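You operate a simulated robot arm through the tools that you are given. There is no shell and no other tool.

Carry out the task below with a simulated robot arm. There is one attempt and no reset: what you move stays moved.

TASK
Clear the fault on the coil lift and finish the middle tape band.
Fine: STOP clears it; free the lock, jog till the band just closes, then swing the arm out; leave the height and both knobs.

The check looks at the end state, three seconds after you hand in, the way a careful person would. Anything else that was tipped, shoved, dropped, spilled or broken makes it a failure.

THE ROBOT
A 6-joint arm with a two-finger gripper, fixed in place. Base frame: the origin is at the foot of the arm, x ahead of it, y to its left, z up. Lengths are in cm, angles in rad, forces in N, time in s.
Its first joint turns from -2.897 to 2.897 rad. Payload 2.45 kg.
The tool frame sits at the grasp point between the pads (the TCP): z along the fingers, y along the line on which they close. The tips reach 2 cm beyond it. Largest opening 14 cm; the body of the gripper starts 16.8 cm behind the TCP.
Orientation is that of the tool frame in the base frame, as [roll, pitch, yaw] about the fixed x, y, z axes, in that order (R = Rz(yaw) Ry(pitch) Rx(roll)). With the fingers straight down and closing along the base's y, the tool's x points along the base's -x, its y along +y and its z along -z.

THE INTERFACE
- The arm moves only by the tool send_rows. Its arguments are lists of equal length, an entry for each row: "offset": the shift along the tool's x, y, z in units of 30 mm (1.0 is 30 mm), a list of three; "rotation": the turn, a rotation vector about the tool's x, y, z in units of 4 degrees (1.0 is 4 degrees), a list of three. In form: {"offset": [[tx, ty, tz], ...], "rotation": [[ax, ay, az], ...]}. A call has 1 to 20 rows; each row shifts and turns the commanded pose from where the row before left it, along the tool's axes as they then stand. "fingers" is the finger opening in mm, from 0 to 140, set as the call begins (left out, the last holds). A call with a number of a shift or a turn outside -1 to 1 is refused whole. Rows are played at 5 a second. More than 5 cm and 0.15 rad between two rows, or a gripper value outside its range, and nothing of the call is played. Where a pose cannot be reached the arm comes as near as it can. A force on the tool above 90 N (or 10 N above the force at the start of the call, whichever is more), or a blocked arm, ends the call early, and 0.2 s more pass. Each finger travels about 4.5 cm/s and halts on what it meets, pressing with about 33 N; the grip force reading is that of the motor and also rises with nothing between the fingers. The clock runs only during rows and for 0.2 s after the last one: add rows that do not move to give the fingers time. It gives the time, the measured TCP pose, the force on the tool (base axes), the opening and the grip force at its end, in the units of the frame above (readings bear some noise), with the torque about the TCP (base axes, N m) and any sound that the robot's microphone picked up.
- Cameras (640 x 400 px; columns grow to the right, rows downward): "scene" is fixed at [22.28, -64.9, 156.14]; the picture's right is [0.68, -0.73, 0.00], its down [-0.31, -0.29, -0.91] and it looks along [0.67, 0.62, -0.42] (base axes); focal length 374 px, centre (320, 200). "wrist" rides on the gripper at [7.8, 1.1, -20.9] in the tool frame; the picture's right is [-0.14, 0.99, 0.00], its down [-0.92, -0.13, -0.37] and it looks along [-0.36, -0.05, 0.93] (tool axes); focal length 280 px, centre (320, 200). There is no depth. A picture from a camera that has moved, and an enlarged one, comes with that camera's place and axes in the base frame and with its lens.
- camera(camera): a new picture of that camera. No time passes.
- zoom(camera, box): a new picture of the part [left, top, right, bottom] of that camera's present view, enlarged. No time passes.
- close_job(): hands the job in; it is judged then, once.

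Nothing tells you positions but the pictures and the camera data. Unless the task says otherwise, let go and move clear before handing in.

The tools are called after "Request:" as name(argument=value, ...) on one line, values as JSON. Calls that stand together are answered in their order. send_rows: Moves the arm, as the interface text tells. Its arguments: {"type":"object","properties":{"offset":{"type":"array"},"rotation":{"type":"array"},"fingers":{"type":"number"}},"required":["offset","rotation"]} The other tools are called the same way: camera (camera) takes a picture; zoom (camera, box) takes an enlarged picture of a part of a camera's view; close_job () hands the job in.

At the start:

```text
clock: 0.0
tcp_pos: [70.1, 19.96, 130.65]
ee_rot: [3.142, 0.001, -3.141]
ft_force: [0.2, 0.1, 0.2]
wrist_torque: [0.01, 0.01, 0.0]
finger_gap: 14.0
gripper_force: 0.0
```

scene: 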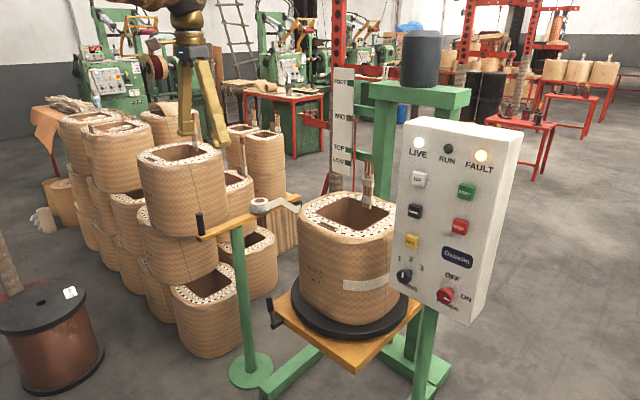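
wrist: 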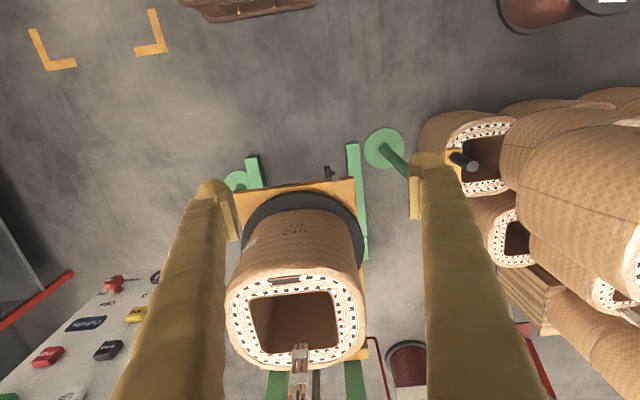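

I see a coil on a lift turntable with a control panel showing LIVE and FAULT lamps lit, and a tape arm on a post. I'll zoom in to read the panel, the band and the arm.

Request:
zoom(camera="scene", box=[380, 110, 530, 330])

Request:
zoom(camera="scene", box=[180, 160, 430, 390])

Request:
zoom(camera="scene", box=[310, 50, 480, 220])

Request:
zoom(camera="wrist", box=[0, 240, 200, 400])

Request:
zoom(camera="wrist", box=[200, 120, 500, 400])

```text
1.82 times, centred on (455, 220) of scene
camera zoom: at [22.28, -64.9, 156.14], right [0.68, -0.73, 0.0], down [-0.31, -0.29, -0.91], along [0.67, 0.62, -0.42], focal length 680 px, centre (74, 164)
```

zoom: 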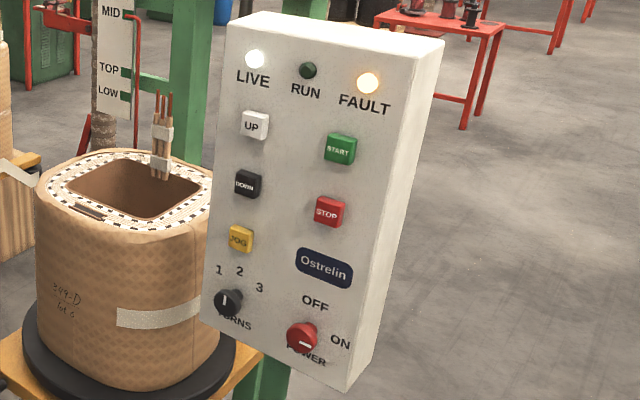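

```text
1.74 times, centred on (305, 275) of scene
camera zoom: at [22.28, -64.9, 156.14], right [0.68, -0.73, 0.0], down [-0.31, -0.29, -0.91], along [0.67, 0.62, -0.42], focal length 650 px, centre (346, 70)
```

zoom: 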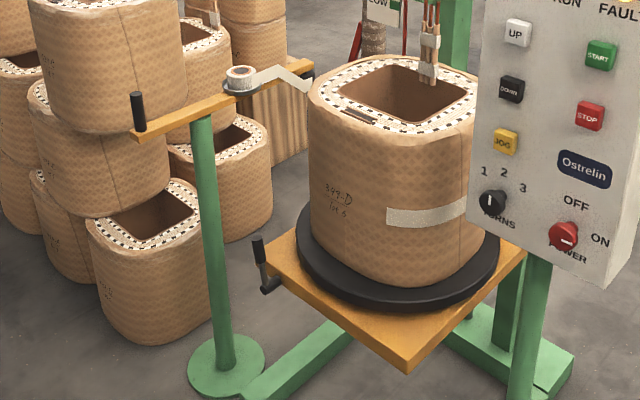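

```text
2.35 times, centred on (395, 135) of scene
camera zoom: at [22.28, -64.9, 156.14], right [0.68, -0.73, 0.0], down [-0.31, -0.29, -0.91], along [0.67, 0.62, -0.42], focal length 880 px, centre (144, 353)
```

zoom: 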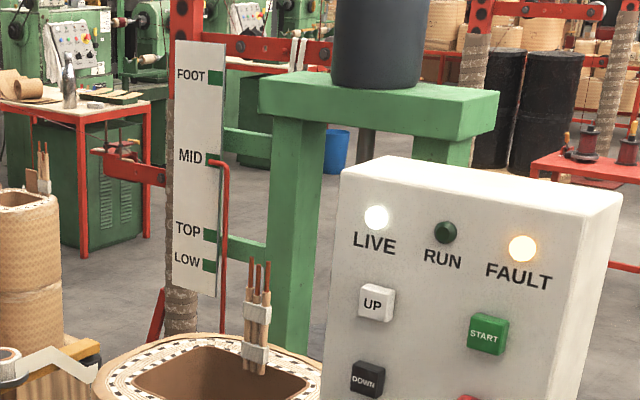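

```text
2.50 times, centred on (100, 320) of wrist
camera zoom: at [62.3, 21.06, 151.55], right [0.14, 0.99, 0.0], down [0.92, -0.13, 0.37], along [0.36, -0.05, -0.93], focal length 701 px, centre (870, -100)
```

zoom: 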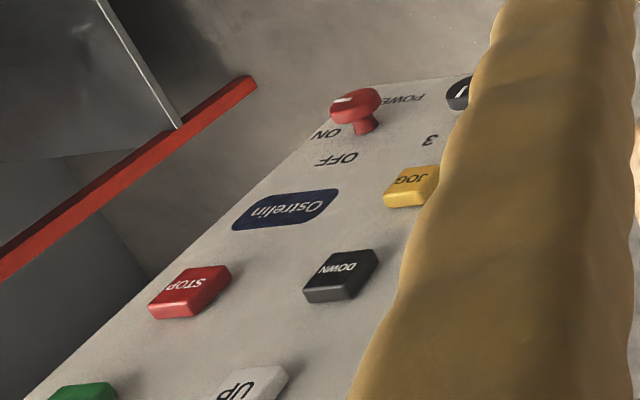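

```text
1.43 times, centred on (350, 260) of wrist
camera zoom: at [62.3, 21.06, 151.55], right [0.14, 0.99, 0.0], down [0.92, -0.13, 0.37], along [0.36, -0.05, -0.93], focal length 401 px, centre (277, 114)
```

zoom: 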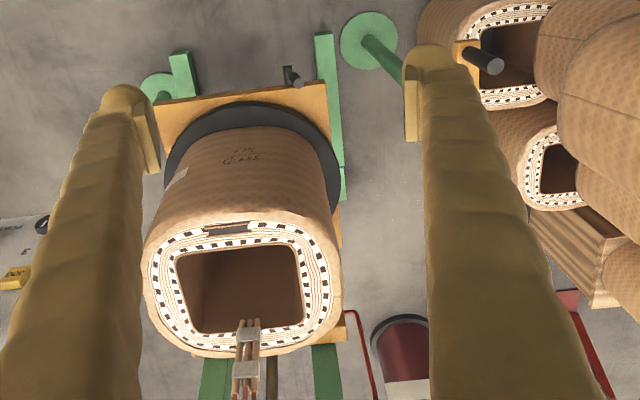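

The panel faces −x. STOP works out at about (101.6, −36.5, 113), JOG at about (101.4, −24.5, 105), the small lever on the lift table at about (88, 21, 63), and the tape-arm handle at about (82, 51, 90). I'll close the fingers and swing the tool level in front of the panel.

Request:
send_rows(offset=[[0, -0.9, 0], [0, -0.9, 0], [0, -0.9, 0], [0, -0.9, 0], [0, -0.9, 0], [0, -0.9, 0], [0, -0.9, 0], [0, -0.9, 0], [0, -0.9, 0], [0, -0.9, 0]], rotation=[[0, -1, 0], [0, -1, 0], [0, -1, 0], [0, -1, 0], [0, -1, 0], [0, -1, 0], [0, -1, 0], [0, -1, 0], [0, -1, 0], [0, -1, 0]], fingers=0)

Request:
camera(camera="wrist")

Request:
camera(camera="scene")

```text
clock: 2.2
tcp_pos: [70.25, -7.15, 130.49]
ee_rot: [-3.141, 0.698, -3.142]
ft_force: [0.0, 0.2, 0.2]
wrist_torque: [-0.01, 0.01, -0.03]
finger_gap: 0.0
gripper_force: 29.2
```

```text
taken
camera wrist: at [50.76, -5.89, 141.51], right [0.11, 0.99, 0.09], down [0.47, -0.13, 0.87], along [0.88, -0.05, -0.48], focal length 280 px, centre (320, 200)
```

wrist: 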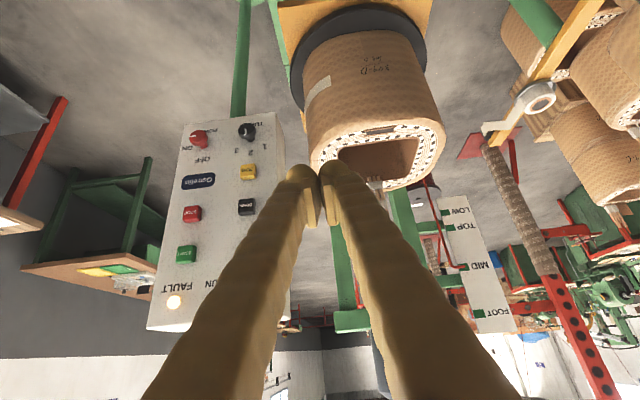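

```text
taken
```

scene: 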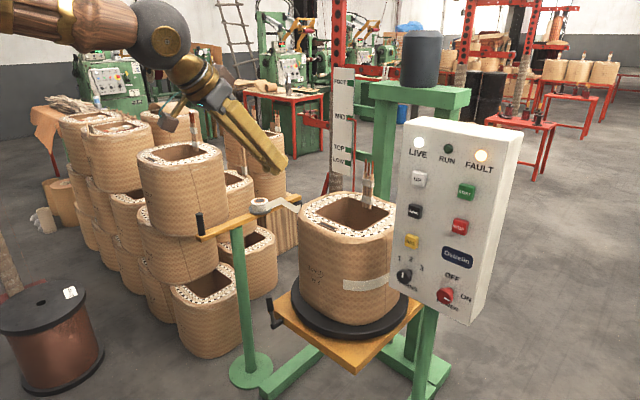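

The view is clear and the tool is 40° over. I'll continue to level and line up in front of STOP.

Request:
send_rows(offset=[[0, -0.75, 0], [0, -0.75, 0], [0, -0.75, 0], [0, -0.75, 0], [0, -0.75, 0], [0, -0.75, 0], [0, -0.75, 0], [0, -0.75, 0], [0, -0.75, 0], [0, -0.75, 0], [0, -0.75, 0], [0, -0.75, 0], [0, -0.75, 0]], rotation=[[0, -1, 0], [0, -1, 0], [0, -1, 0], [0, -1, 0], [0, -1, 0], [0, -1, 0], [0, -1, 0], [0, -1, 0], [0, -1, 0], [0, -1, 0], [0, -1, 0], [0, -1, 0], [0, -0.5, 0]], fingers=0)

Request:
camera(camera="wrist")

Request:
camera(camera="scene")

```text
clock: 5.0
tcp_pos: [70.21, -36.22, 130.49]
ee_rot: [-0.154, 1.569, -0.152]
ft_force: [0.0, 0.4, -0.7]
wrist_torque: [-0.01, 0.0, 0.01]
finger_gap: 0.01
gripper_force: 29.2
```

```text
taken
camera wrist: at [49.24, -35.09, 122.7], right [0.0, 0.99, 0.14], down [-0.37, -0.13, 0.92], along [0.93, -0.05, 0.37], focal length 280 px, centre (320, 200)
```

wrist: 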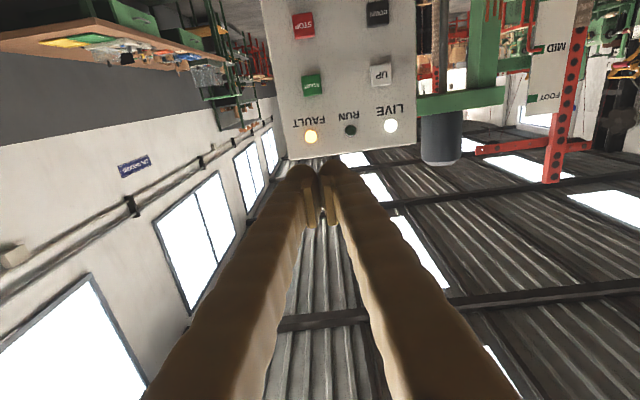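

```text
taken
```

scene: 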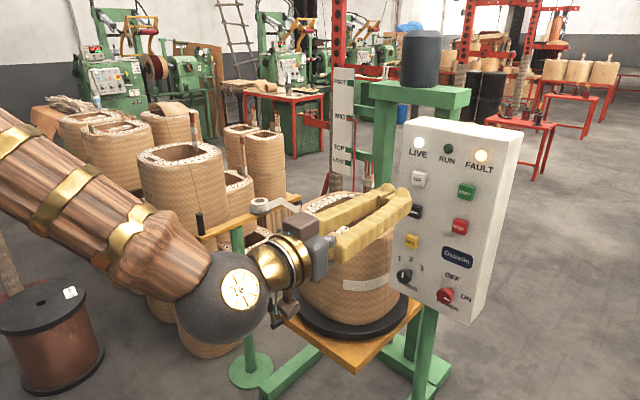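

The tool is level. From here STOP triangulates again to y≈−36.4, z≈113.0. I'll lower to that height, then advance to just short of the panel.

Request:
send_rows(offset=[[0.97, 0, 0], [0.97, 0, 0], [0.97, 0, 0], [0.97, 0, 0], [0.97, 0, 0], [0.97, 0, 0], [0, 0, 0.8], [0, 0, 0.8], [0, 0, 0.8], [0, 0, 0.8], [0, 0, 0.8], [0, 0, 0.8], [0, 0, 0.8], [0, 0, 0.8]], rotation=[[0, 0, 0], [0, 0, 0], [0, 0, 0], [0, 0, 0], [0, 0, 0], [0, 0, 0], [0, 0, 0], [0, 0, 0], [0, 0, 0], [0, 0, 0], [0, 0, 0], [0, 0, 0], [0, 0, 0], [0, 0, 0]])

Request:
camera(camera="wrist")

Request:
zoom(camera="scene", box=[360, 110, 530, 330])

```text
clock: 8.0
tcp_pos: [89.54, -36.37, 113.14]
ee_rot: [2.064, 1.57, 2.065]
ft_force: [0.3, -0.6, -0.3]
wrist_torque: [0.01, 0.02, 0.0]
finger_gap: 0.01
gripper_force: 30.1
```

```text
taken
camera wrist: at [68.57, -35.21, 105.37], right [0.0, 0.99, 0.14], down [-0.37, -0.13, 0.92], along [0.93, -0.05, 0.36], focal length 280 px, centre (320, 200)
```

wrist: 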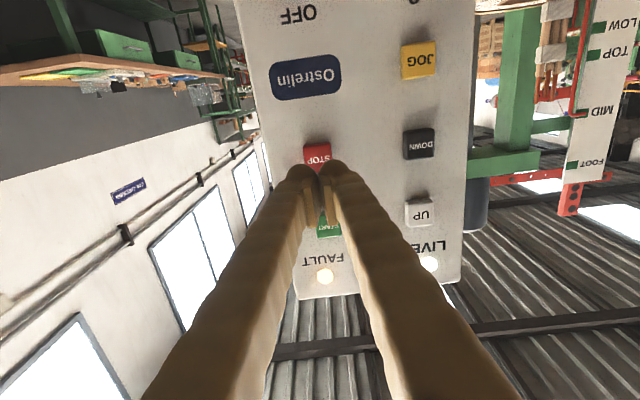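

```text
1.82 times, centred on (445, 220) of scene
camera zoom: at [22.28, -64.9, 156.14], right [0.68, -0.73, 0.0], down [-0.31, -0.29, -0.91], along [0.67, 0.62, -0.42], focal length 680 px, centre (93, 164)
```

zoom: 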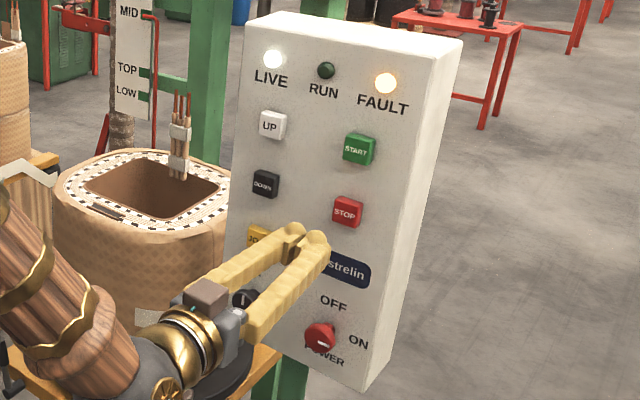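

The fingertips are lined up on STOP with about 9 cm left to go. I'll approach to about 2 cm, then creep.

Request:
send_rows(offset=[[0, 0, 0.7], [0, 0, 0.7], [0, 0, 0.5], [0, 0, 0.3], [0, 0, 0]], rotation=[[0, 0, 0], [0, 0, 0], [0, 0, 0], [0, 0, 0], [0, 0, 0]])

Request:
zoom(camera="scene", box=[380, 110, 530, 330])

Request:
zoom(camera="wrist", box=[220, 50, 480, 260])

```text
clock: 9.2
tcp_pos: [96.08, -36.17, 113.15]
ee_rot: [1.552, 1.571, 1.553]
ft_force: [-0.5, 0.3, -0.5]
wrist_torque: [0.0, 0.01, 0.0]
finger_gap: 0.01
gripper_force: 29.2
```

```text
1.82 times, centred on (455, 220) of scene
camera zoom: at [22.28, -64.9, 156.14], right [0.68, -0.73, 0.0], down [-0.31, -0.29, -0.91], along [0.67, 0.62, -0.42], focal length 680 px, centre (74, 164)
```

zoom: 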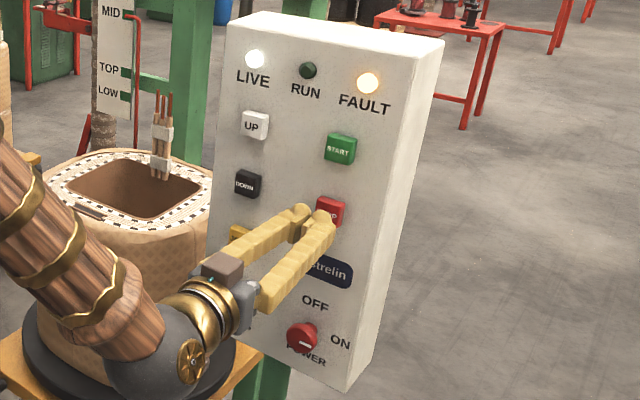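

```text
1.90 times, centred on (350, 155) of wrist
camera zoom: at [75.06, -35.1, 105.35], right [0.0, 0.99, 0.14], down [-0.37, -0.13, 0.92], along [0.93, -0.05, 0.37], focal length 534 px, centre (263, 286)
```

zoom: 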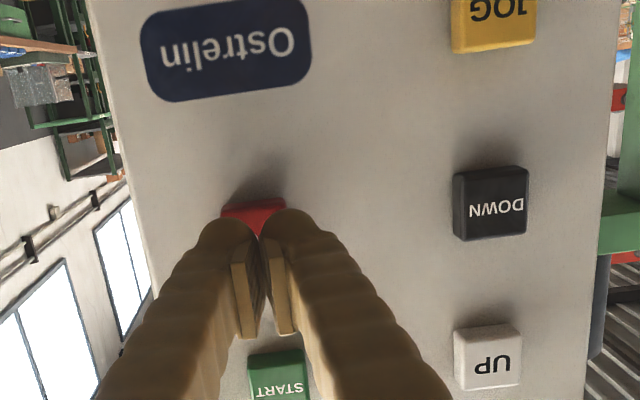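

The tips are about 2–3 cm from STOP and centred on it. I'll creep in.

Request:
send_rows(offset=[[0, -0.05, 0.15], [0, -0.05, 0.15], [0, 0, 0.15], [0, 0, 0.15]], rotation=[[0, 0, 0], [0, 0, 0], [0, 0, 0], [0, 0, 0]])

Request:
zoom(camera="scene", box=[380, 110, 530, 330])

```text
clock: 10.2
tcp_pos: [97.72, -36.63, 113.21]
ee_rot: [-2.907, 1.57, -2.905]
ft_force: [-0.1, -0.2, 0.4]
wrist_torque: [0.0, -0.01, 0.01]
finger_gap: 0.0
gripper_force: 29.0
```

```text
1.82 times, centred on (455, 220) of scene
camera zoom: at [22.28, -64.9, 156.14], right [0.68, -0.73, 0.0], down [-0.31, -0.29, -0.91], along [0.67, 0.62, -0.42], focal length 680 px, centre (74, 164)
```

zoom: 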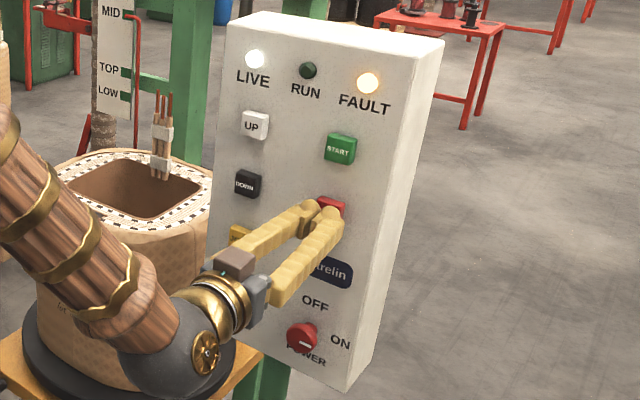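

There's no contact yet, so I'll keep creeping in 3 mm steps.

Request:
send_rows(offset=[[0, 0, 0.1], [0, 0, 0.1], [0, 0, 0.1]], rotation=[[0, 0, 0], [0, 0, 0], [0, 0, 0]])

Request:
zoom(camera="scene", box=[380, 110, 530, 330])

```text
clock: 11.0
tcp_pos: [98.57, -36.56, 113.07]
ee_rot: [-0.189, 1.57, -0.189]
ft_force: [0.2, -0.7, -0.3]
wrist_torque: [0.04, -0.01, -0.01]
finger_gap: 0.01
gripper_force: 29.7
```

```text
1.82 times, centred on (455, 220) of scene
camera zoom: at [22.28, -64.9, 156.14], right [0.68, -0.73, 0.0], down [-0.31, -0.29, -0.91], along [0.67, 0.62, -0.42], focal length 680 px, centre (74, 164)
```

zoom: 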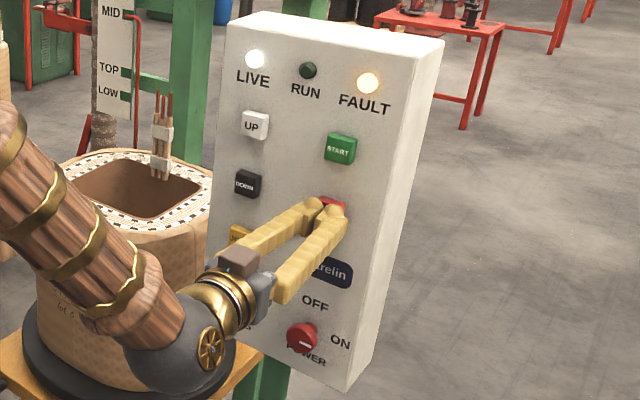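

Still no contact, so I'll creep a little further.

Request:
send_rows(offset=[[0, 0, 0.1], [0, 0, 0.1], [0, 0, 0.1]], rotation=[[0, 0, 0], [0, 0, 0], [0, 0, 0]])

Request:
zoom(camera="scene", box=[380, 110, 530, 330])

```text
clock: 11.8
tcp_pos: [99.53, -36.72, 113.06]
ee_rot: [0.374, 1.57, 0.372]
ft_force: [-1.8, -0.4, 1.1]
wrist_torque: [0.02, -0.04, 0.0]
finger_gap: 0.58
gripper_force: 29.0
```

```text
1.82 times, centred on (455, 220) of scene
camera zoom: at [22.28, -64.9, 156.14], right [0.68, -0.73, 0.0], down [-0.31, -0.29, -0.91], along [0.67, 0.62, -0.42], focal length 680 px, centre (74, 164)
```

zoom: 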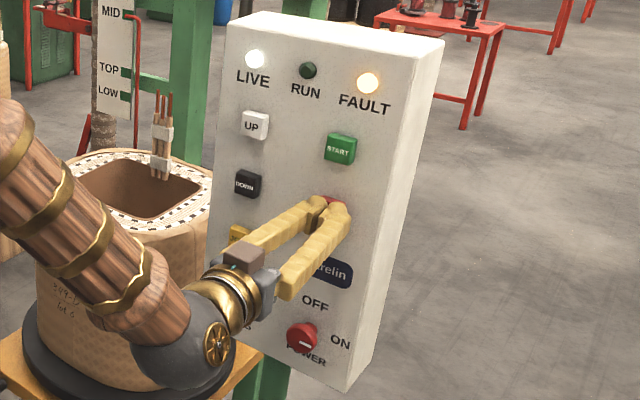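

First contact: −1.8 N, and the fingers spread slightly. I'll press on in small steps.

Request:
send_rows(offset=[[0, 0, 0.08], [0, 0, 0.08]], rotation=[[0, 0, 0], [0, 0, 0]])

Request:
zoom(camera="scene", box=[380, 110, 530, 330])

Request:
zoom(camera="wrist", box=[240, 80, 420, 220])

```text
clock: 12.4
tcp_pos: [100.1, -36.65, 113.05]
ee_rot: [-0.796, 1.571, -0.797]
ft_force: [-13.0, 0.9, -0.7]
wrist_torque: [-0.02, -0.01, -0.04]
finger_gap: 0.59
gripper_force: 29.5
heard: click
```

```text
1.82 times, centred on (455, 220) of scene
camera zoom: at [22.28, -64.9, 156.14], right [0.68, -0.73, 0.0], down [-0.31, -0.29, -0.91], along [0.67, 0.62, -0.42], focal length 680 px, centre (74, 164)
```

zoom: 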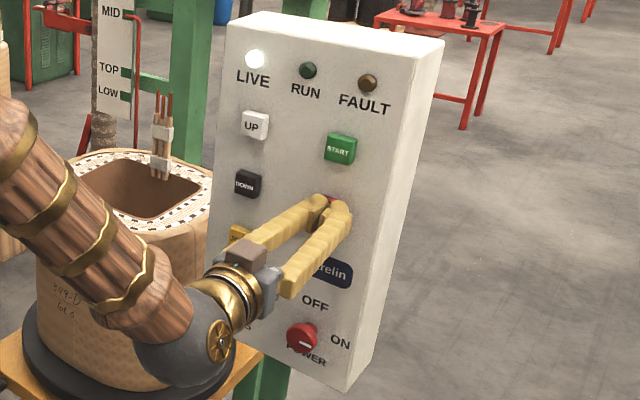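

```text
2.86 times, centred on (330, 150) of wrist
camera zoom: at [79.04, -35.57, 105.36], right [0.0, 0.99, 0.14], down [-0.37, -0.13, 0.92], along [0.93, -0.05, 0.36], focal length 801 px, centre (291, 343)
```

zoom: 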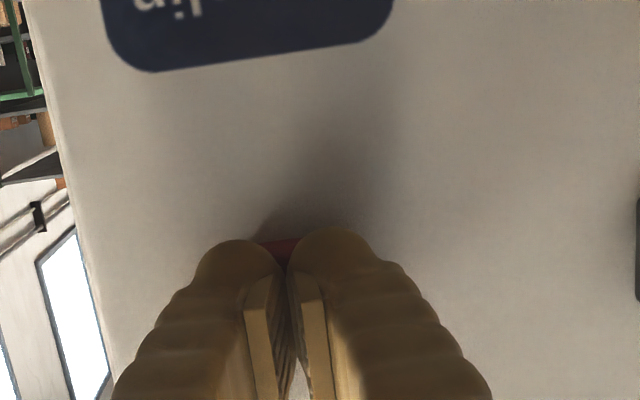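

The click sounded and the FAULT lamp is off. I'll back straight out and move to where I can inspect the lock lever and the tape arm.

Request:
send_rows(offset=[[0, 0, -0.3], [0, 0, -0.9], [0, 0, -0.9], [0, 0, -0.9], [0, 0, -0.9], [0, 0, -0.9], [0, 0, -0.9], [0, 0, -0.9], [0, 0, -0.9], [0, 0, -0.9]], rotation=[[0, 0, 0], [0, 0, 0], [0, 0, 0], [0, 0, 0], [0, 0, 0], [0, 0, 0], [0, 0, 0], [0, 0, 0], [0, 0, 0], [0, 0, 0]], fingers=0)

Request:
send_rows(offset=[[0, 1, 0], [0, 1, 0], [0, 1, 0], [0, 1, 0], [0, 1, 0], [0, 1, 0], [0, 1, 0], [0, 1, 0], [0, 1, 0], [0, 1, 0], [0, 1, 0], [0, 1, 0], [0, 1, 0], [0, 1, 0], [0, 1, 0], [0, 1, 0], [0, 1, 0]], rotation=[[0, 1, 0], [0, 1, 0], [0, 1, 0], [0, 1, 0], [0, 1, 0], [0, 1, 0], [0, 1, 0], [0, 1, 0], [0, 1, 0], [0, 1, 0], [0, 1, 0], [0, 0, 0], [0, 0, 0], [0, 0, 0], [0, 0, 0], [0, 0, 0], [0, 0, 0]])

Request:
camera(camera="wrist")

Request:
camera(camera="scene")

```text
clock: 14.6
tcp_pos: [74.75, -36.6, 113.13]
ee_rot: [-1.15, 1.57, -1.153]
ft_force: [-1.1, 1.5, -0.6]
wrist_torque: [-0.02, -0.05, -0.02]
finger_gap: 0.0
gripper_force: 29.9
```

```text
clock: 18.2
tcp_pos: [74.8, 14.36, 113.22]
ee_rot: [3.14, 0.803, 3.14]
ft_force: [-0.1, 0.8, -1.4]
wrist_torque: [-0.02, 0.01, 0.0]
finger_gap: 0.0
gripper_force: 29.0
```

```text
taken
camera wrist: at [54.26, 15.57, 122.18], right [0.1, 0.99, 0.1], down [0.37, -0.13, 0.92], along [0.92, -0.05, -0.38], focal length 280 px, centre (320, 200)
```

wrist: 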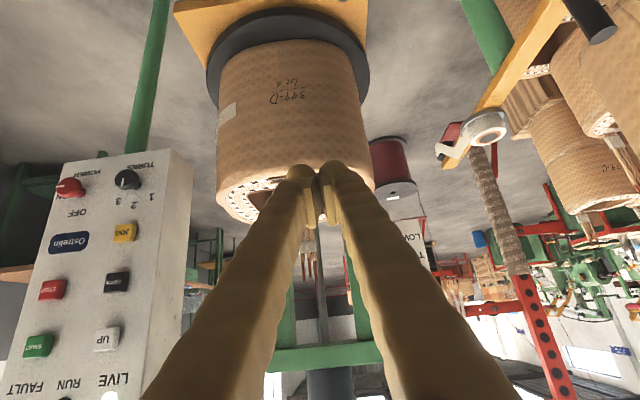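

```text
taken
```

scene: 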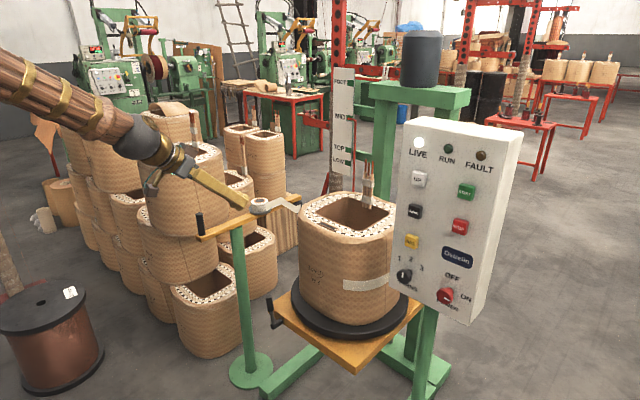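

The tape arm's bar runs roughly along x at y≈52, z≈87, with its handle at the near end. I'll tilt the tool back down and drop somewhat to see the lock lever closely.

Request:
send_rows(offset=[[0, 0.2, 0], [0, 0.2, 0], [0, 0.2, 0], [0, 0.2, 0], [0, 0.2, 0], [0, 0.2, 0], [0, 0.2, 0], [0, 0.2, 0], [0, 0, 0], [0, 0, 0], [0, 0, 0], [0, 0, 0], [0, 0, 0.9], [0, 0, 0.9], [0, 0, 0.9], [0, 0, 0.9], [0, 0, 0.9], [0, 0, 0.9]], rotation=[[0, 1, 0], [0, 1, 0], [0, 1, 0], [0, 1, 0], [0, 1, 0], [0, 1, 0], [0, 1, 0], [0, 1, 0], [0, 1, 0], [0, 1, 0], [0, 1, 0], [0, 0.5, 0], [0, 0, 0], [0, 0, 0], [0, 0, 0], [0, 0, 0], [0, 0, 0], [0, 0, 0]])

Request:
camera(camera="wrist")

Request:
zoom(camera="scene", box=[240, 240, 340, 340])

Request:
zoom(camera="scene", box=[180, 170, 340, 270])

```text
clock: 22.0
tcp_pos: [74.83, 19.09, 96.81]
ee_rot: [-3.141, -0.001, 3.14]
ft_force: [-0.1, 0.2, 0.8]
wrist_torque: [-0.03, -0.02, 0.0]
finger_gap: 0.0
gripper_force: 29.7
```

```text
taken
camera wrist: at [67.02, 20.19, 117.79], right [0.14, 0.99, 0.0], down [0.92, -0.13, 0.37], along [0.37, -0.05, -0.93], focal length 280 px, centre (320, 200)
```

wrist: 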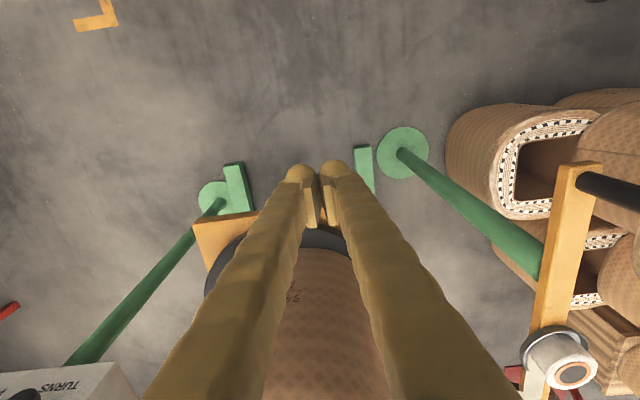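

```text
4.00 times, centred on (290, 290) of scene
camera zoom: at [22.28, -64.9, 156.14], right [0.68, -0.73, 0.0], down [-0.31, -0.29, -0.91], along [0.67, 0.62, -0.42], focal length 1496 px, centre (440, -160)
```

zoom: 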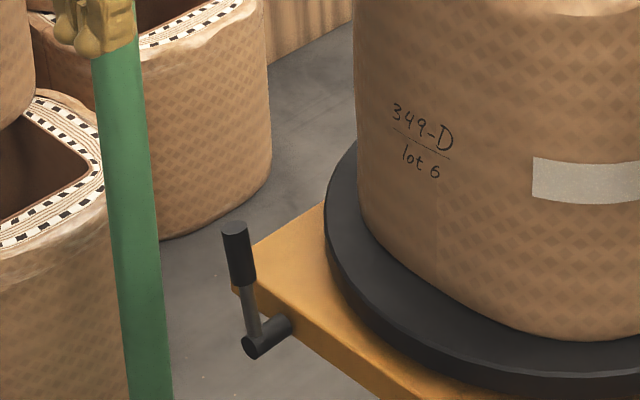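

```text
4.00 times, centred on (260, 220) of scene
camera zoom: at [22.28, -64.9, 156.14], right [0.68, -0.73, 0.0], down [-0.31, -0.29, -0.91], along [0.67, 0.62, -0.42], focal length 1496 px, centre (560, 120)
```

zoom: 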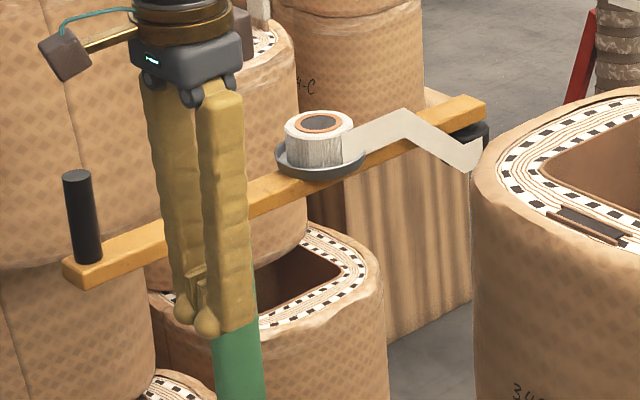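

The lock is an upright lever on the near face of the lift table, its pivot boss along x. The fingers block the wrist view, so I'll sidestep in y for a clean look.

Request:
send_rows(offset=[[0, -0.9, 0], [0, -0.9, 0], [0, -0.9, 0], [0, -0.9, 0], [0, -0.9, 0], [0, -0.9, 0], [0, 0, 0.9], [0, 0, 0.9]], rotation=[[0, 0, 0], [0, 0, 0], [0, 0, 0], [0, 0, 0], [0, 0, 0], [0, 0, 0], [0, 0, 0], [0, 0, 0]])

Request:
camera(camera="wrist")

Request:
zoom(camera="wrist", box=[300, 100, 500, 240])

```text
clock: 23.8
tcp_pos: [74.76, 2.94, 91.58]
ee_rot: [-3.141, 0.0, 3.139]
ft_force: [-0.3, -0.4, -0.3]
wrist_torque: [-0.02, -0.03, 0.0]
finger_gap: 0.03
gripper_force: 29.1
```

```text
taken
camera wrist: at [66.95, 4.13, 112.58], right [0.14, 0.99, 0.0], down [0.92, -0.13, 0.37], along [0.37, -0.05, -0.93], focal length 280 px, centre (320, 200)
```

wrist: 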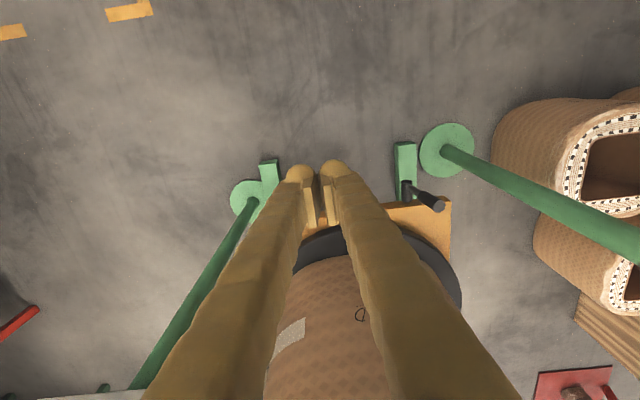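

```text
2.86 times, centred on (400, 170) of wrist
camera zoom: at [66.95, 4.13, 112.58], right [0.14, 0.99, 0.0], down [0.92, -0.13, 0.37], along [0.37, -0.05, -0.93], focal length 801 px, centre (91, 286)
```

zoom: 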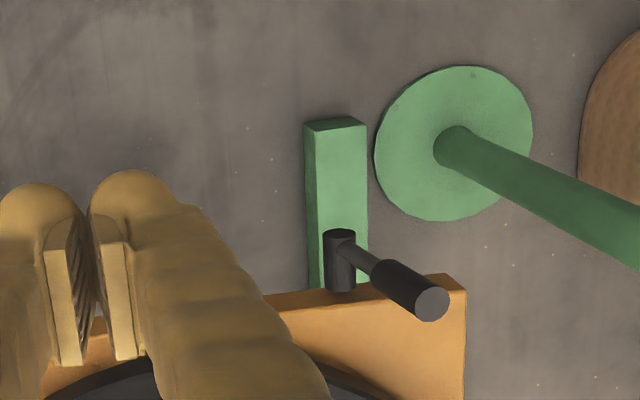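

The lever grip tops out at about (89, 22.5, 67) and pivots about an x-axis boss at about (89, 20.7, 54). I'll tilt the tool 44° and straddle the grip with open fingers, so I can probe which way it swings.

Request:
send_rows(offset=[[0, 0.578, 0], [0, 0.578, 0], [0, 0.578, 0], [0, 0.578, 0], [0, 0.578, 0], [0, 0.578, 0], [0, 0.578, 0], [0, 0.578, 0], [0, 0.578, 0], [0, 0.578, 0], [0, 0.578, 0], [0.59, 0, 1], [0.59, 0, 1], [0.59, 0, 1], [0.59, 0, 1], [0.59, 0, 1], [0.59, 0, 1]], rotation=[[0, -1, 0], [0, -1, 0], [0, -1, 0], [0, -1, 0], [0, -1, 0], [0, -1, 0], [0, -1, 0], [0, -1, 0], [0, -1, 0], [0, -1, 0], [0, -1, 0], [0, 0, 0], [0, 0, 0], [0, 0, 0], [0, 0, 0], [0, 0, 0], [0, 0, 0]], fingers=70)

Request:
camera(camera="wrist")

Request:
camera(camera="scene")

```text
clock: 27.4
tcp_pos: [79.56, 22.01, 71.36]
ee_rot: [-3.135, 0.766, -3.138]
ft_force: [0.2, -0.3, -0.4]
wrist_torque: [-0.03, 0.0, 0.02]
finger_gap: 7.01
gripper_force: 0.1
```

```text
taken
camera wrist: at [59.45, 23.15, 80.99], right [0.1, 0.99, 0.09], down [0.41, -0.12, 0.9], along [0.91, -0.05, -0.42], focal length 280 px, centre (320, 200)
```

wrist: 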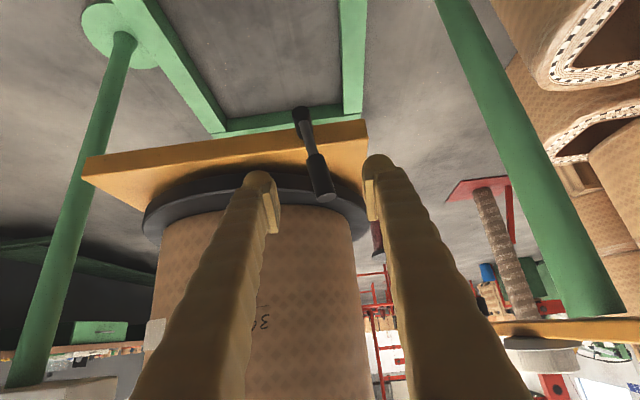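

```text
taken
```

scene: 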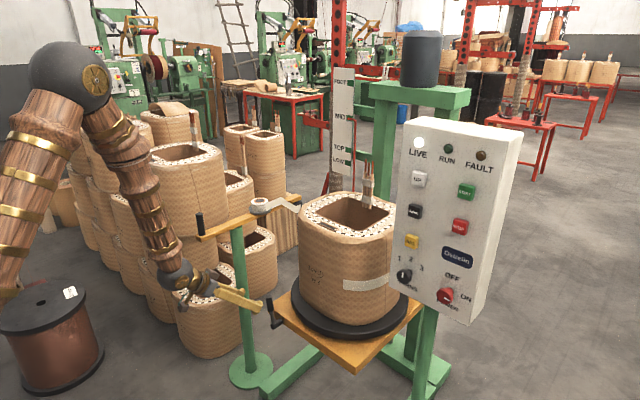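

The lever sits between the open fingers, ahead of them. I'll advance along the tool axis to straddle it.

Request:
send_rows(offset=[[0, 0, 0.9], [0, 0, 0.9], [-0.1, 0, 0.8], [0, 0, 0.8], [0, 0, 0.4]], rotation=[[0, 0, 0], [0, 0, 0], [0, 0, 0], [0, 0, 0], [0, 0, 0]])

Request:
camera(camera="wrist")

Request:
zoom(camera="scene", box=[200, 230, 360, 340])

```text
clock: 28.6
tcp_pos: [88.09, 22.21, 63.51]
ee_rot: [-3.125, 0.765, -3.134]
ft_force: [-0.3, -0.8, 0.4]
wrist_torque: [0.0, 0.0, -0.01]
finger_gap: 7.01
gripper_force: 0.0
out of reach, approached as far as the arm can: row 4
```

```text
taken
camera wrist: at [67.98, 23.54, 73.23], right [0.1, 0.99, 0.08], down [0.41, -0.12, 0.9], along [0.91, -0.06, -0.42], focal length 280 px, centre (320, 200)
```

wrist: 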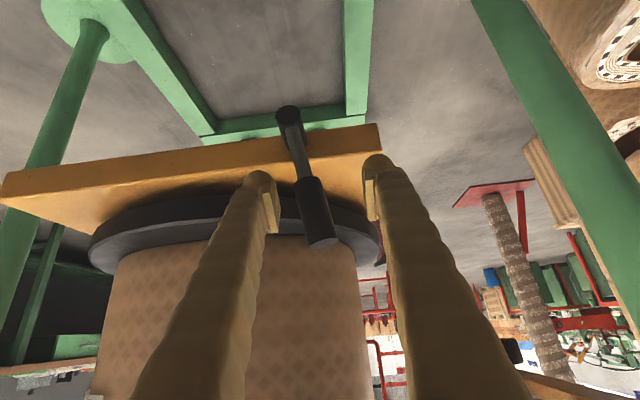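

```text
3.64 times, centred on (280, 285) of scene
camera zoom: at [22.28, -64.9, 156.14], right [0.68, -0.73, 0.0], down [-0.31, -0.29, -0.91], along [0.67, 0.62, -0.42], focal length 1360 px, centre (466, -109)
```

zoom: 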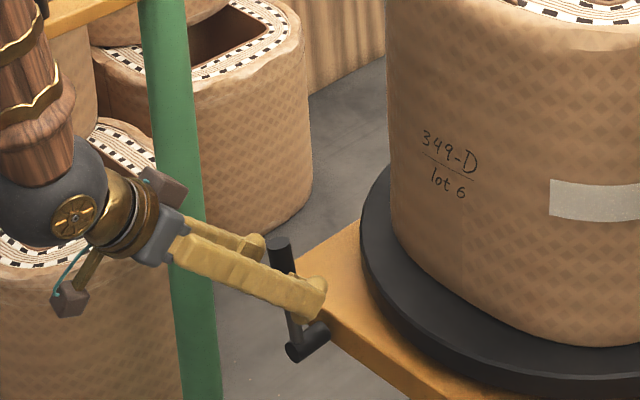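

The fingers straddle the grip, which leans about 10° toward +y. I'll narrow the gap and probe gently toward +y first.

Request:
send_rows(offset=[[0, 0, 0], [0, 0, 0], [0, 0, 0], [0, 0.1, 0], [0, 0.1, 0], [0, 0.1, 0]], rotation=[[0, 0, 0], [0, 0, 0], [0, 0, 0], [0, 0, 0], [0, 0, 0], [0, 0, 0]], fingers=46)

Request:
zoom(camera="wrist", box=[200, 80, 440, 260])

```text
clock: 30.0
tcp_pos: [88.09, 23.16, 63.46]
ee_rot: [-3.133, 0.765, -3.135]
ft_force: [-0.8, -3.1, 0.0]
wrist_torque: [-0.06, 0.03, -0.03]
finger_gap: 4.79
gripper_force: 1.0
```

```text
2.22 times, centred on (320, 170) of wrist
camera zoom: at [67.89, 24.36, 73.21], right [0.1, 0.99, 0.09], down [0.41, -0.12, 0.9], along [0.91, -0.06, -0.42], focal length 623 px, centre (320, 267)
```

zoom: 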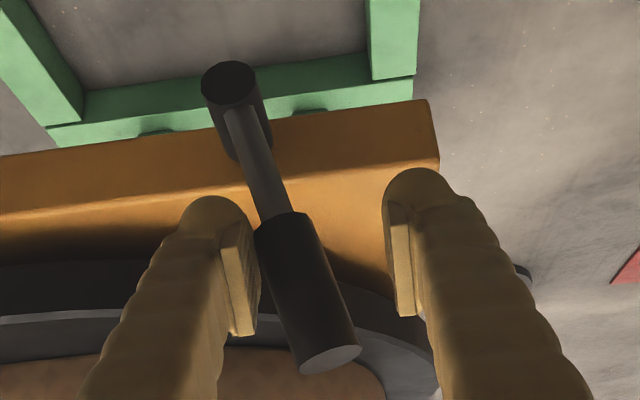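

The −y finger has just touched the grip at −3 N. I'll push a little more toward +y.

Request:
send_rows(offset=[[0, 0.08, 0], [0, 0.08, 0], [0, 0.08, 0]], rotation=[[0, 0, 0], [0, 0, 0], [0, 0, 0]])

Request:
zoom(camera="wrist", box=[200, 80, 440, 260])

```text
clock: 30.8
tcp_pos: [87.95, 23.8, 63.48]
ee_rot: [-3.134, 0.765, -3.138]
ft_force: [-0.9, -2.3, -0.1]
wrist_torque: [-0.06, -0.01, -0.02]
finger_gap: 4.79
gripper_force: 1.5
```

```text
2.22 times, centred on (320, 170) of wrist
camera zoom: at [67.86, 25.06, 73.19], right [0.1, 0.99, 0.09], down [0.41, -0.12, 0.9], along [0.91, -0.05, -0.42], focal length 623 px, centre (320, 267)
```

zoom: 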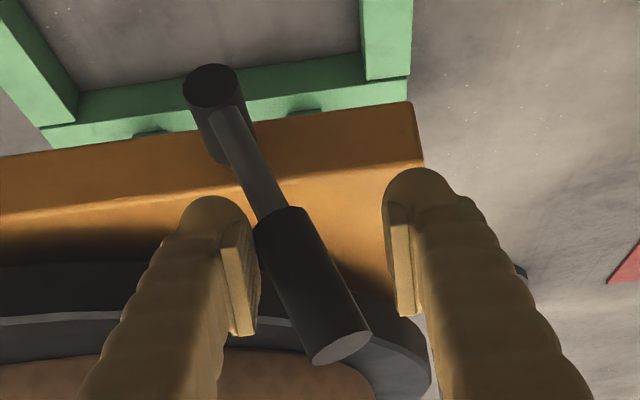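

The lever moves freely toward +y at only 2–3 N. I'll follow its arc in that direction in stages.

Request:
send_rows(offset=[[0, 0.233, 0], [0, 0.233, 0], [0.02, 0.233, 0.02], [0.03, 0.233, 0.03], [0.06, 0.19, 0.06], [0.06, 0.19, 0.06], [0.08, 0.19, 0.08], [0.08, 0.19, 0.08]], rotation=[[0, 0, 0], [0, 0, 0], [0, 0, 0], [0, 0, 0], [0, 0, 0], [0, 0, 0], [0, 0, 0], [0, 0, 0]])

Request:
camera(camera="wrist")

Request:
zoom(camera="scene", box=[200, 230, 360, 340])

```text
clock: 32.6
tcp_pos: [87.91, 28.89, 62.07]
ee_rot: [3.139, 0.767, 3.141]
ft_force: [-19.7, -10.4, 23.4]
wrist_torque: [-2.85, 0.27, -0.35]
finger_gap: 5.34
gripper_force: 45.0
```

```text
taken
camera wrist: at [67.78, 29.98, 71.75], right [0.1, 0.99, 0.1], down [0.41, -0.13, 0.9], along [0.91, -0.05, -0.42], focal length 280 px, centre (320, 200)
```

wrist: 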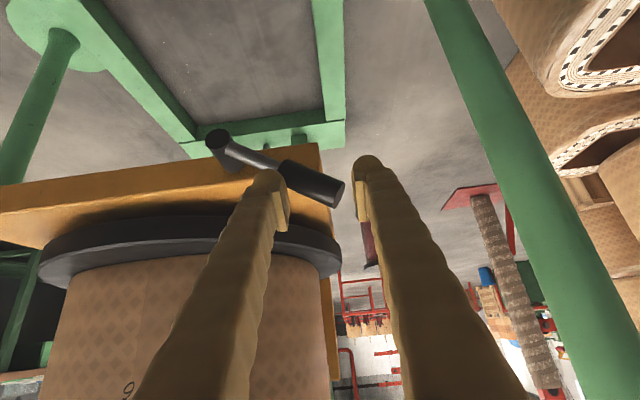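

```text
3.64 times, centred on (280, 285) of scene
camera zoom: at [22.28, -64.9, 156.14], right [0.68, -0.73, 0.0], down [-0.31, -0.29, -0.91], along [0.67, 0.62, -0.42], focal length 1360 px, centre (466, -109)
```

zoom: 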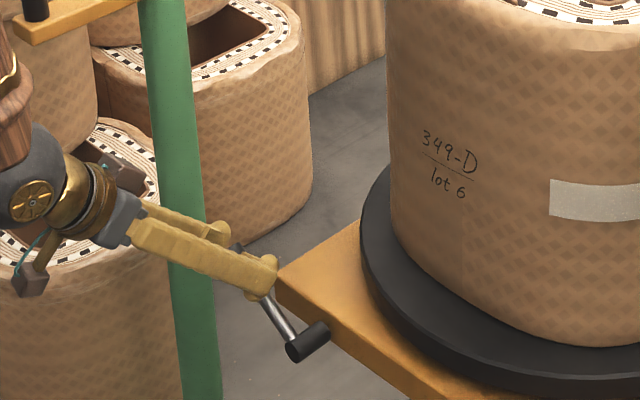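

The force jumped: the lever's end looks wedged against the far (+y) finger, and the gap was forced open. I'll open the fingers to relieve it and check where the lever rests.

Request:
send_rows(offset=[[0, 0, 0], [0, 0, 0], [0, 0, 0], [0, 0, 0]], rotation=[[0, 0, 0], [0, 0, 0], [0, 0, 0], [0, 0, 0]], fingers=90)

Request:
zoom(camera="wrist", box=[160, 80, 440, 280])

Request:
zoom(camera="scene", box=[200, 230, 360, 340])

```text
clock: 33.6
tcp_pos: [88.06, 28.9, 62.09]
ee_rot: [3.141, 0.769, 3.141]
ft_force: [0.1, 0.9, 0.1]
wrist_torque: [0.0, 0.0, 0.0]
finger_gap: 9.01
gripper_force: 0.2
```

```text
2.00 times, centred on (300, 180) of wrist
camera zoom: at [67.84, 29.99, 71.74], right [0.1, 0.99, 0.1], down [0.41, -0.13, 0.9], along [0.91, -0.05, -0.42], focal length 561 px, centre (360, 240)
```

zoom: 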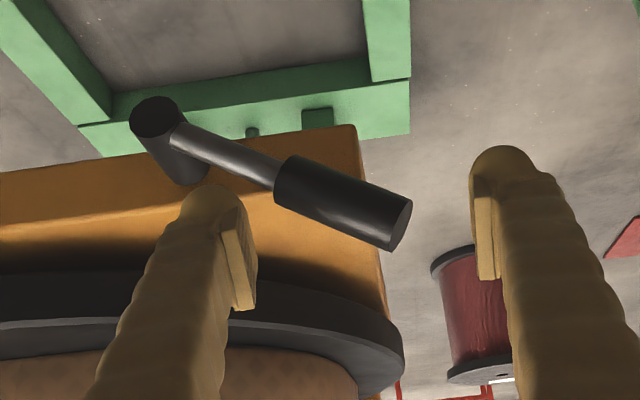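

```text
3.64 times, centred on (280, 285) of scene
camera zoom: at [22.28, -64.9, 156.14], right [0.68, -0.73, 0.0], down [-0.31, -0.29, -0.91], along [0.67, 0.62, -0.42], focal length 1360 px, centre (466, -109)
```

zoom: 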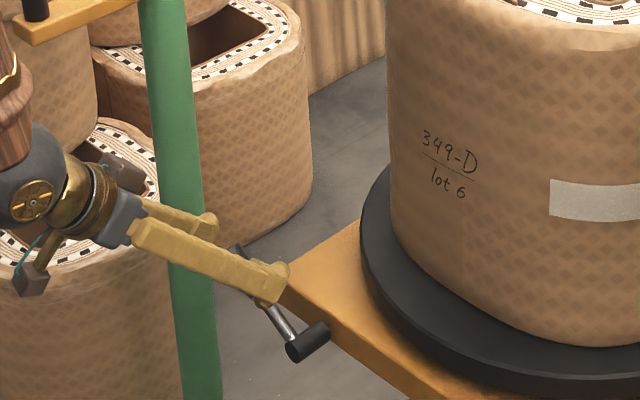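

The lever now rests at about 55° from vertical and stays put. I'll back off, close the fingers, and then press it from above the rest of the way to its stop.

Request:
send_rows(offset=[[0, 0, -0.8], [0, 0, -0.8], [0, 0, 0], [0, 0, 0], [0, 0, 0], [0, 0, 0]], rotation=[[0, 0, 0], [0, 0, 0], [0, 0, 0], [0, 0, 0], [0, 0, 0], [0, 0, 0]], fingers=0)

Request:
send_rows(offset=[[-0.57, 0.03, 0], [-0.57, 0.03, 0], [0, 0.03, 0.45], [0, 0, 0.45], [0, 0, 0]], rotation=[[0, 0, 0], [0, 0, 0], [0, 0, 0], [0, 0, 0], [0, 0, 0]])

Request:
camera(camera="wrist")

Request:
zoom(camera="scene", box=[200, 230, 360, 340])

```text
clock: 35.0
tcp_pos: [84.75, 28.86, 65.52]
ee_rot: [-3.141, 0.768, -3.141]
ft_force: [0.4, -0.3, -1.1]
wrist_torque: [-0.01, -0.02, 0.01]
finger_gap: 0.0
gripper_force: 26.1
```

```text
clock: 36.2
tcp_pos: [89.07, 29.21, 66.03]
ee_rot: [-3.141, 0.768, 3.141]
ft_force: [-0.4, 0.1, 0.3]
wrist_torque: [0.01, -0.02, 0.0]
finger_gap: 0.0
gripper_force: 29.3
```

```text
taken
camera wrist: at [68.9, 30.34, 75.65], right [0.1, 0.99, 0.1], down [0.41, -0.13, 0.9], along [0.91, -0.05, -0.41], focal length 280 px, centre (320, 200)
```

wrist: 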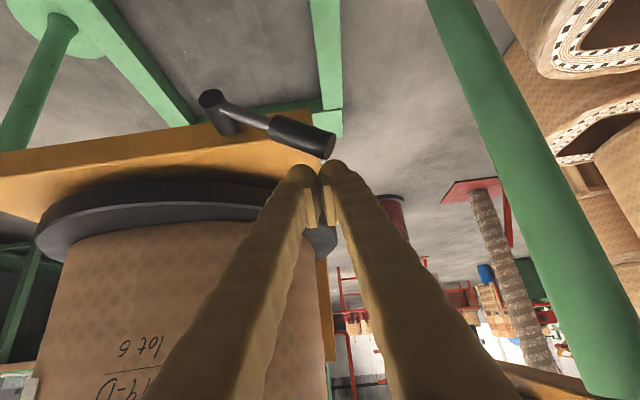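

```text
3.64 times, centred on (280, 285) of scene
camera zoom: at [22.28, -64.9, 156.14], right [0.68, -0.73, 0.0], down [-0.31, -0.29, -0.91], along [0.67, 0.62, -0.42], focal length 1360 px, centre (466, -109)
```

zoom: 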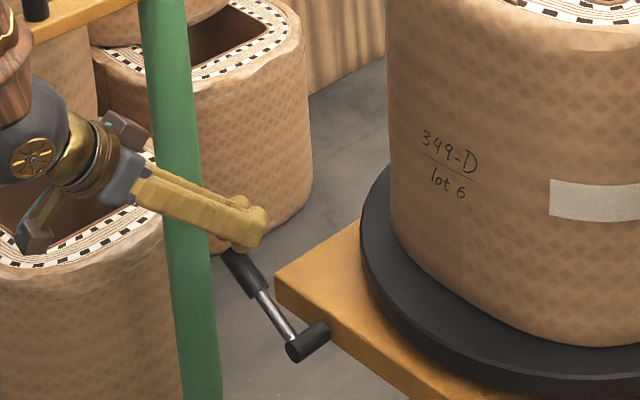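

The closed tips sit just above the grip's outer end. I'll shift slightly inboard and press down slowly.

Request:
send_rows(offset=[[0, -0.4, 0], [0.07, 0, 0.072], [0.07, 0, 0.072], [0.07, 0, 0.072], [0.07, 0, 0.072], [0.07, 0, 0.072], [0.07, 0, 0.072], [0.07, 0, 0.072], [0.07, 0, 0.072], [0.07, 0, 0.072], [0.07, 0, 0.072]], rotation=[[0, 0, 0], [0, 0, 0], [0, 0, 0], [0, 0, 0], [0, 0, 0], [0, 0, 0], [0, 0, 0], [0, 0, 0], [0, 0, 0], [0, 0, 0], [0, 0, 0]])

Request:
zoom(camera="wrist", box=[160, 40, 440, 240])

Request:
zoom(camera="scene", box=[200, 230, 360, 340])

```text
clock: 38.6
tcp_pos: [89.1, 27.99, 62.86]
ee_rot: [3.14, 0.767, 3.141]
ft_force: [1.0, -0.7, -0.2]
wrist_torque: [0.02, 0.02, -0.01]
finger_gap: 0.0
gripper_force: 29.8
```

```text
2.00 times, centred on (300, 140) of wrist
camera zoom: at [68.89, 29.05, 72.52], right [0.1, 0.99, 0.1], down [0.41, -0.13, 0.9], along [0.91, -0.05, -0.42], focal length 561 px, centre (360, 320)
```

zoom: 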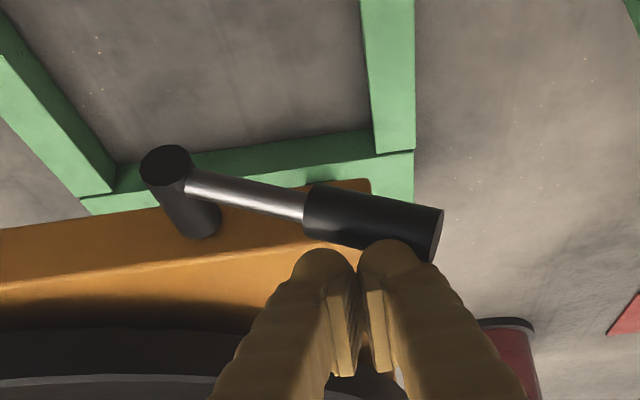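

```text
3.64 times, centred on (280, 285) of scene
camera zoom: at [22.28, -64.9, 156.14], right [0.68, -0.73, 0.0], down [-0.31, -0.29, -0.91], along [0.67, 0.62, -0.42], focal length 1360 px, centre (466, -109)
```

zoom: 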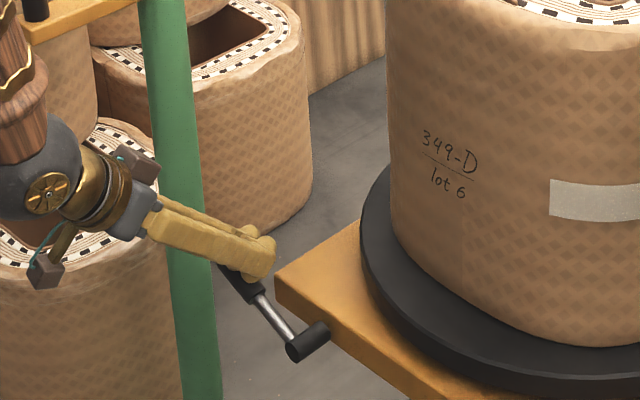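

The lever has moved further down, to about 64°, with little force. I'll continue down.

Request:
send_rows(offset=[[0.07, 0, 0.072], [0.07, 0, 0.072], [0.07, 0, 0.072], [0.07, 0, 0.072], [0.07, 0, 0.072], [0.07, 0, 0.072], [0.07, 0, 0.072], [0.07, 0, 0.072]], rotation=[[0, 0, 0], [0, 0, 0], [0, 0, 0], [0, 0, 0], [0, 0, 0], [0, 0, 0], [0, 0, 0], [0, 0, 0]])

Request:
zoom(camera="wrist", box=[160, 40, 440, 240])

Request:
zoom(camera="scene", box=[200, 230, 360, 340])

```text
clock: 40.4
tcp_pos: [89.0, 27.87, 60.46]
ee_rot: [-3.141, 0.768, -3.141]
ft_force: [-0.2, 0.1, 0.2]
wrist_torque: [0.03, -0.02, -0.02]
finger_gap: 0.01
gripper_force: 29.6
```

```text
2.00 times, centred on (300, 140) of wrist
camera zoom: at [68.85, 28.98, 70.13], right [0.1, 0.99, 0.1], down [0.41, -0.13, 0.9], along [0.91, -0.05, -0.42], focal length 561 px, centre (360, 320)
```

zoom: 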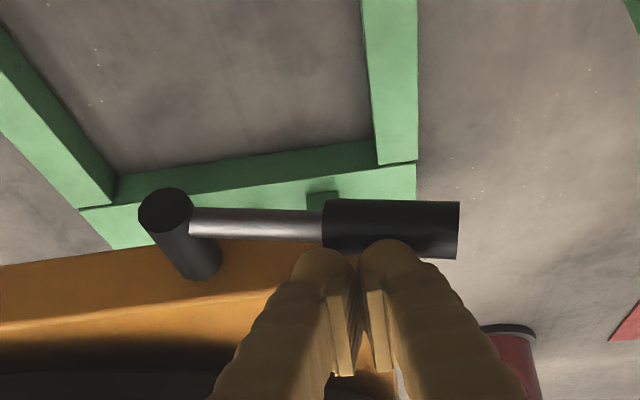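

```text
3.64 times, centred on (280, 285) of scene
camera zoom: at [22.28, -64.9, 156.14], right [0.68, -0.73, 0.0], down [-0.31, -0.29, -0.91], along [0.67, 0.62, -0.42], focal length 1360 px, centre (466, -109)
```

zoom: 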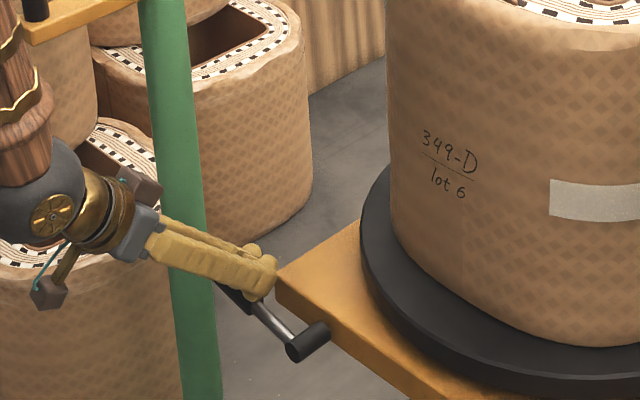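

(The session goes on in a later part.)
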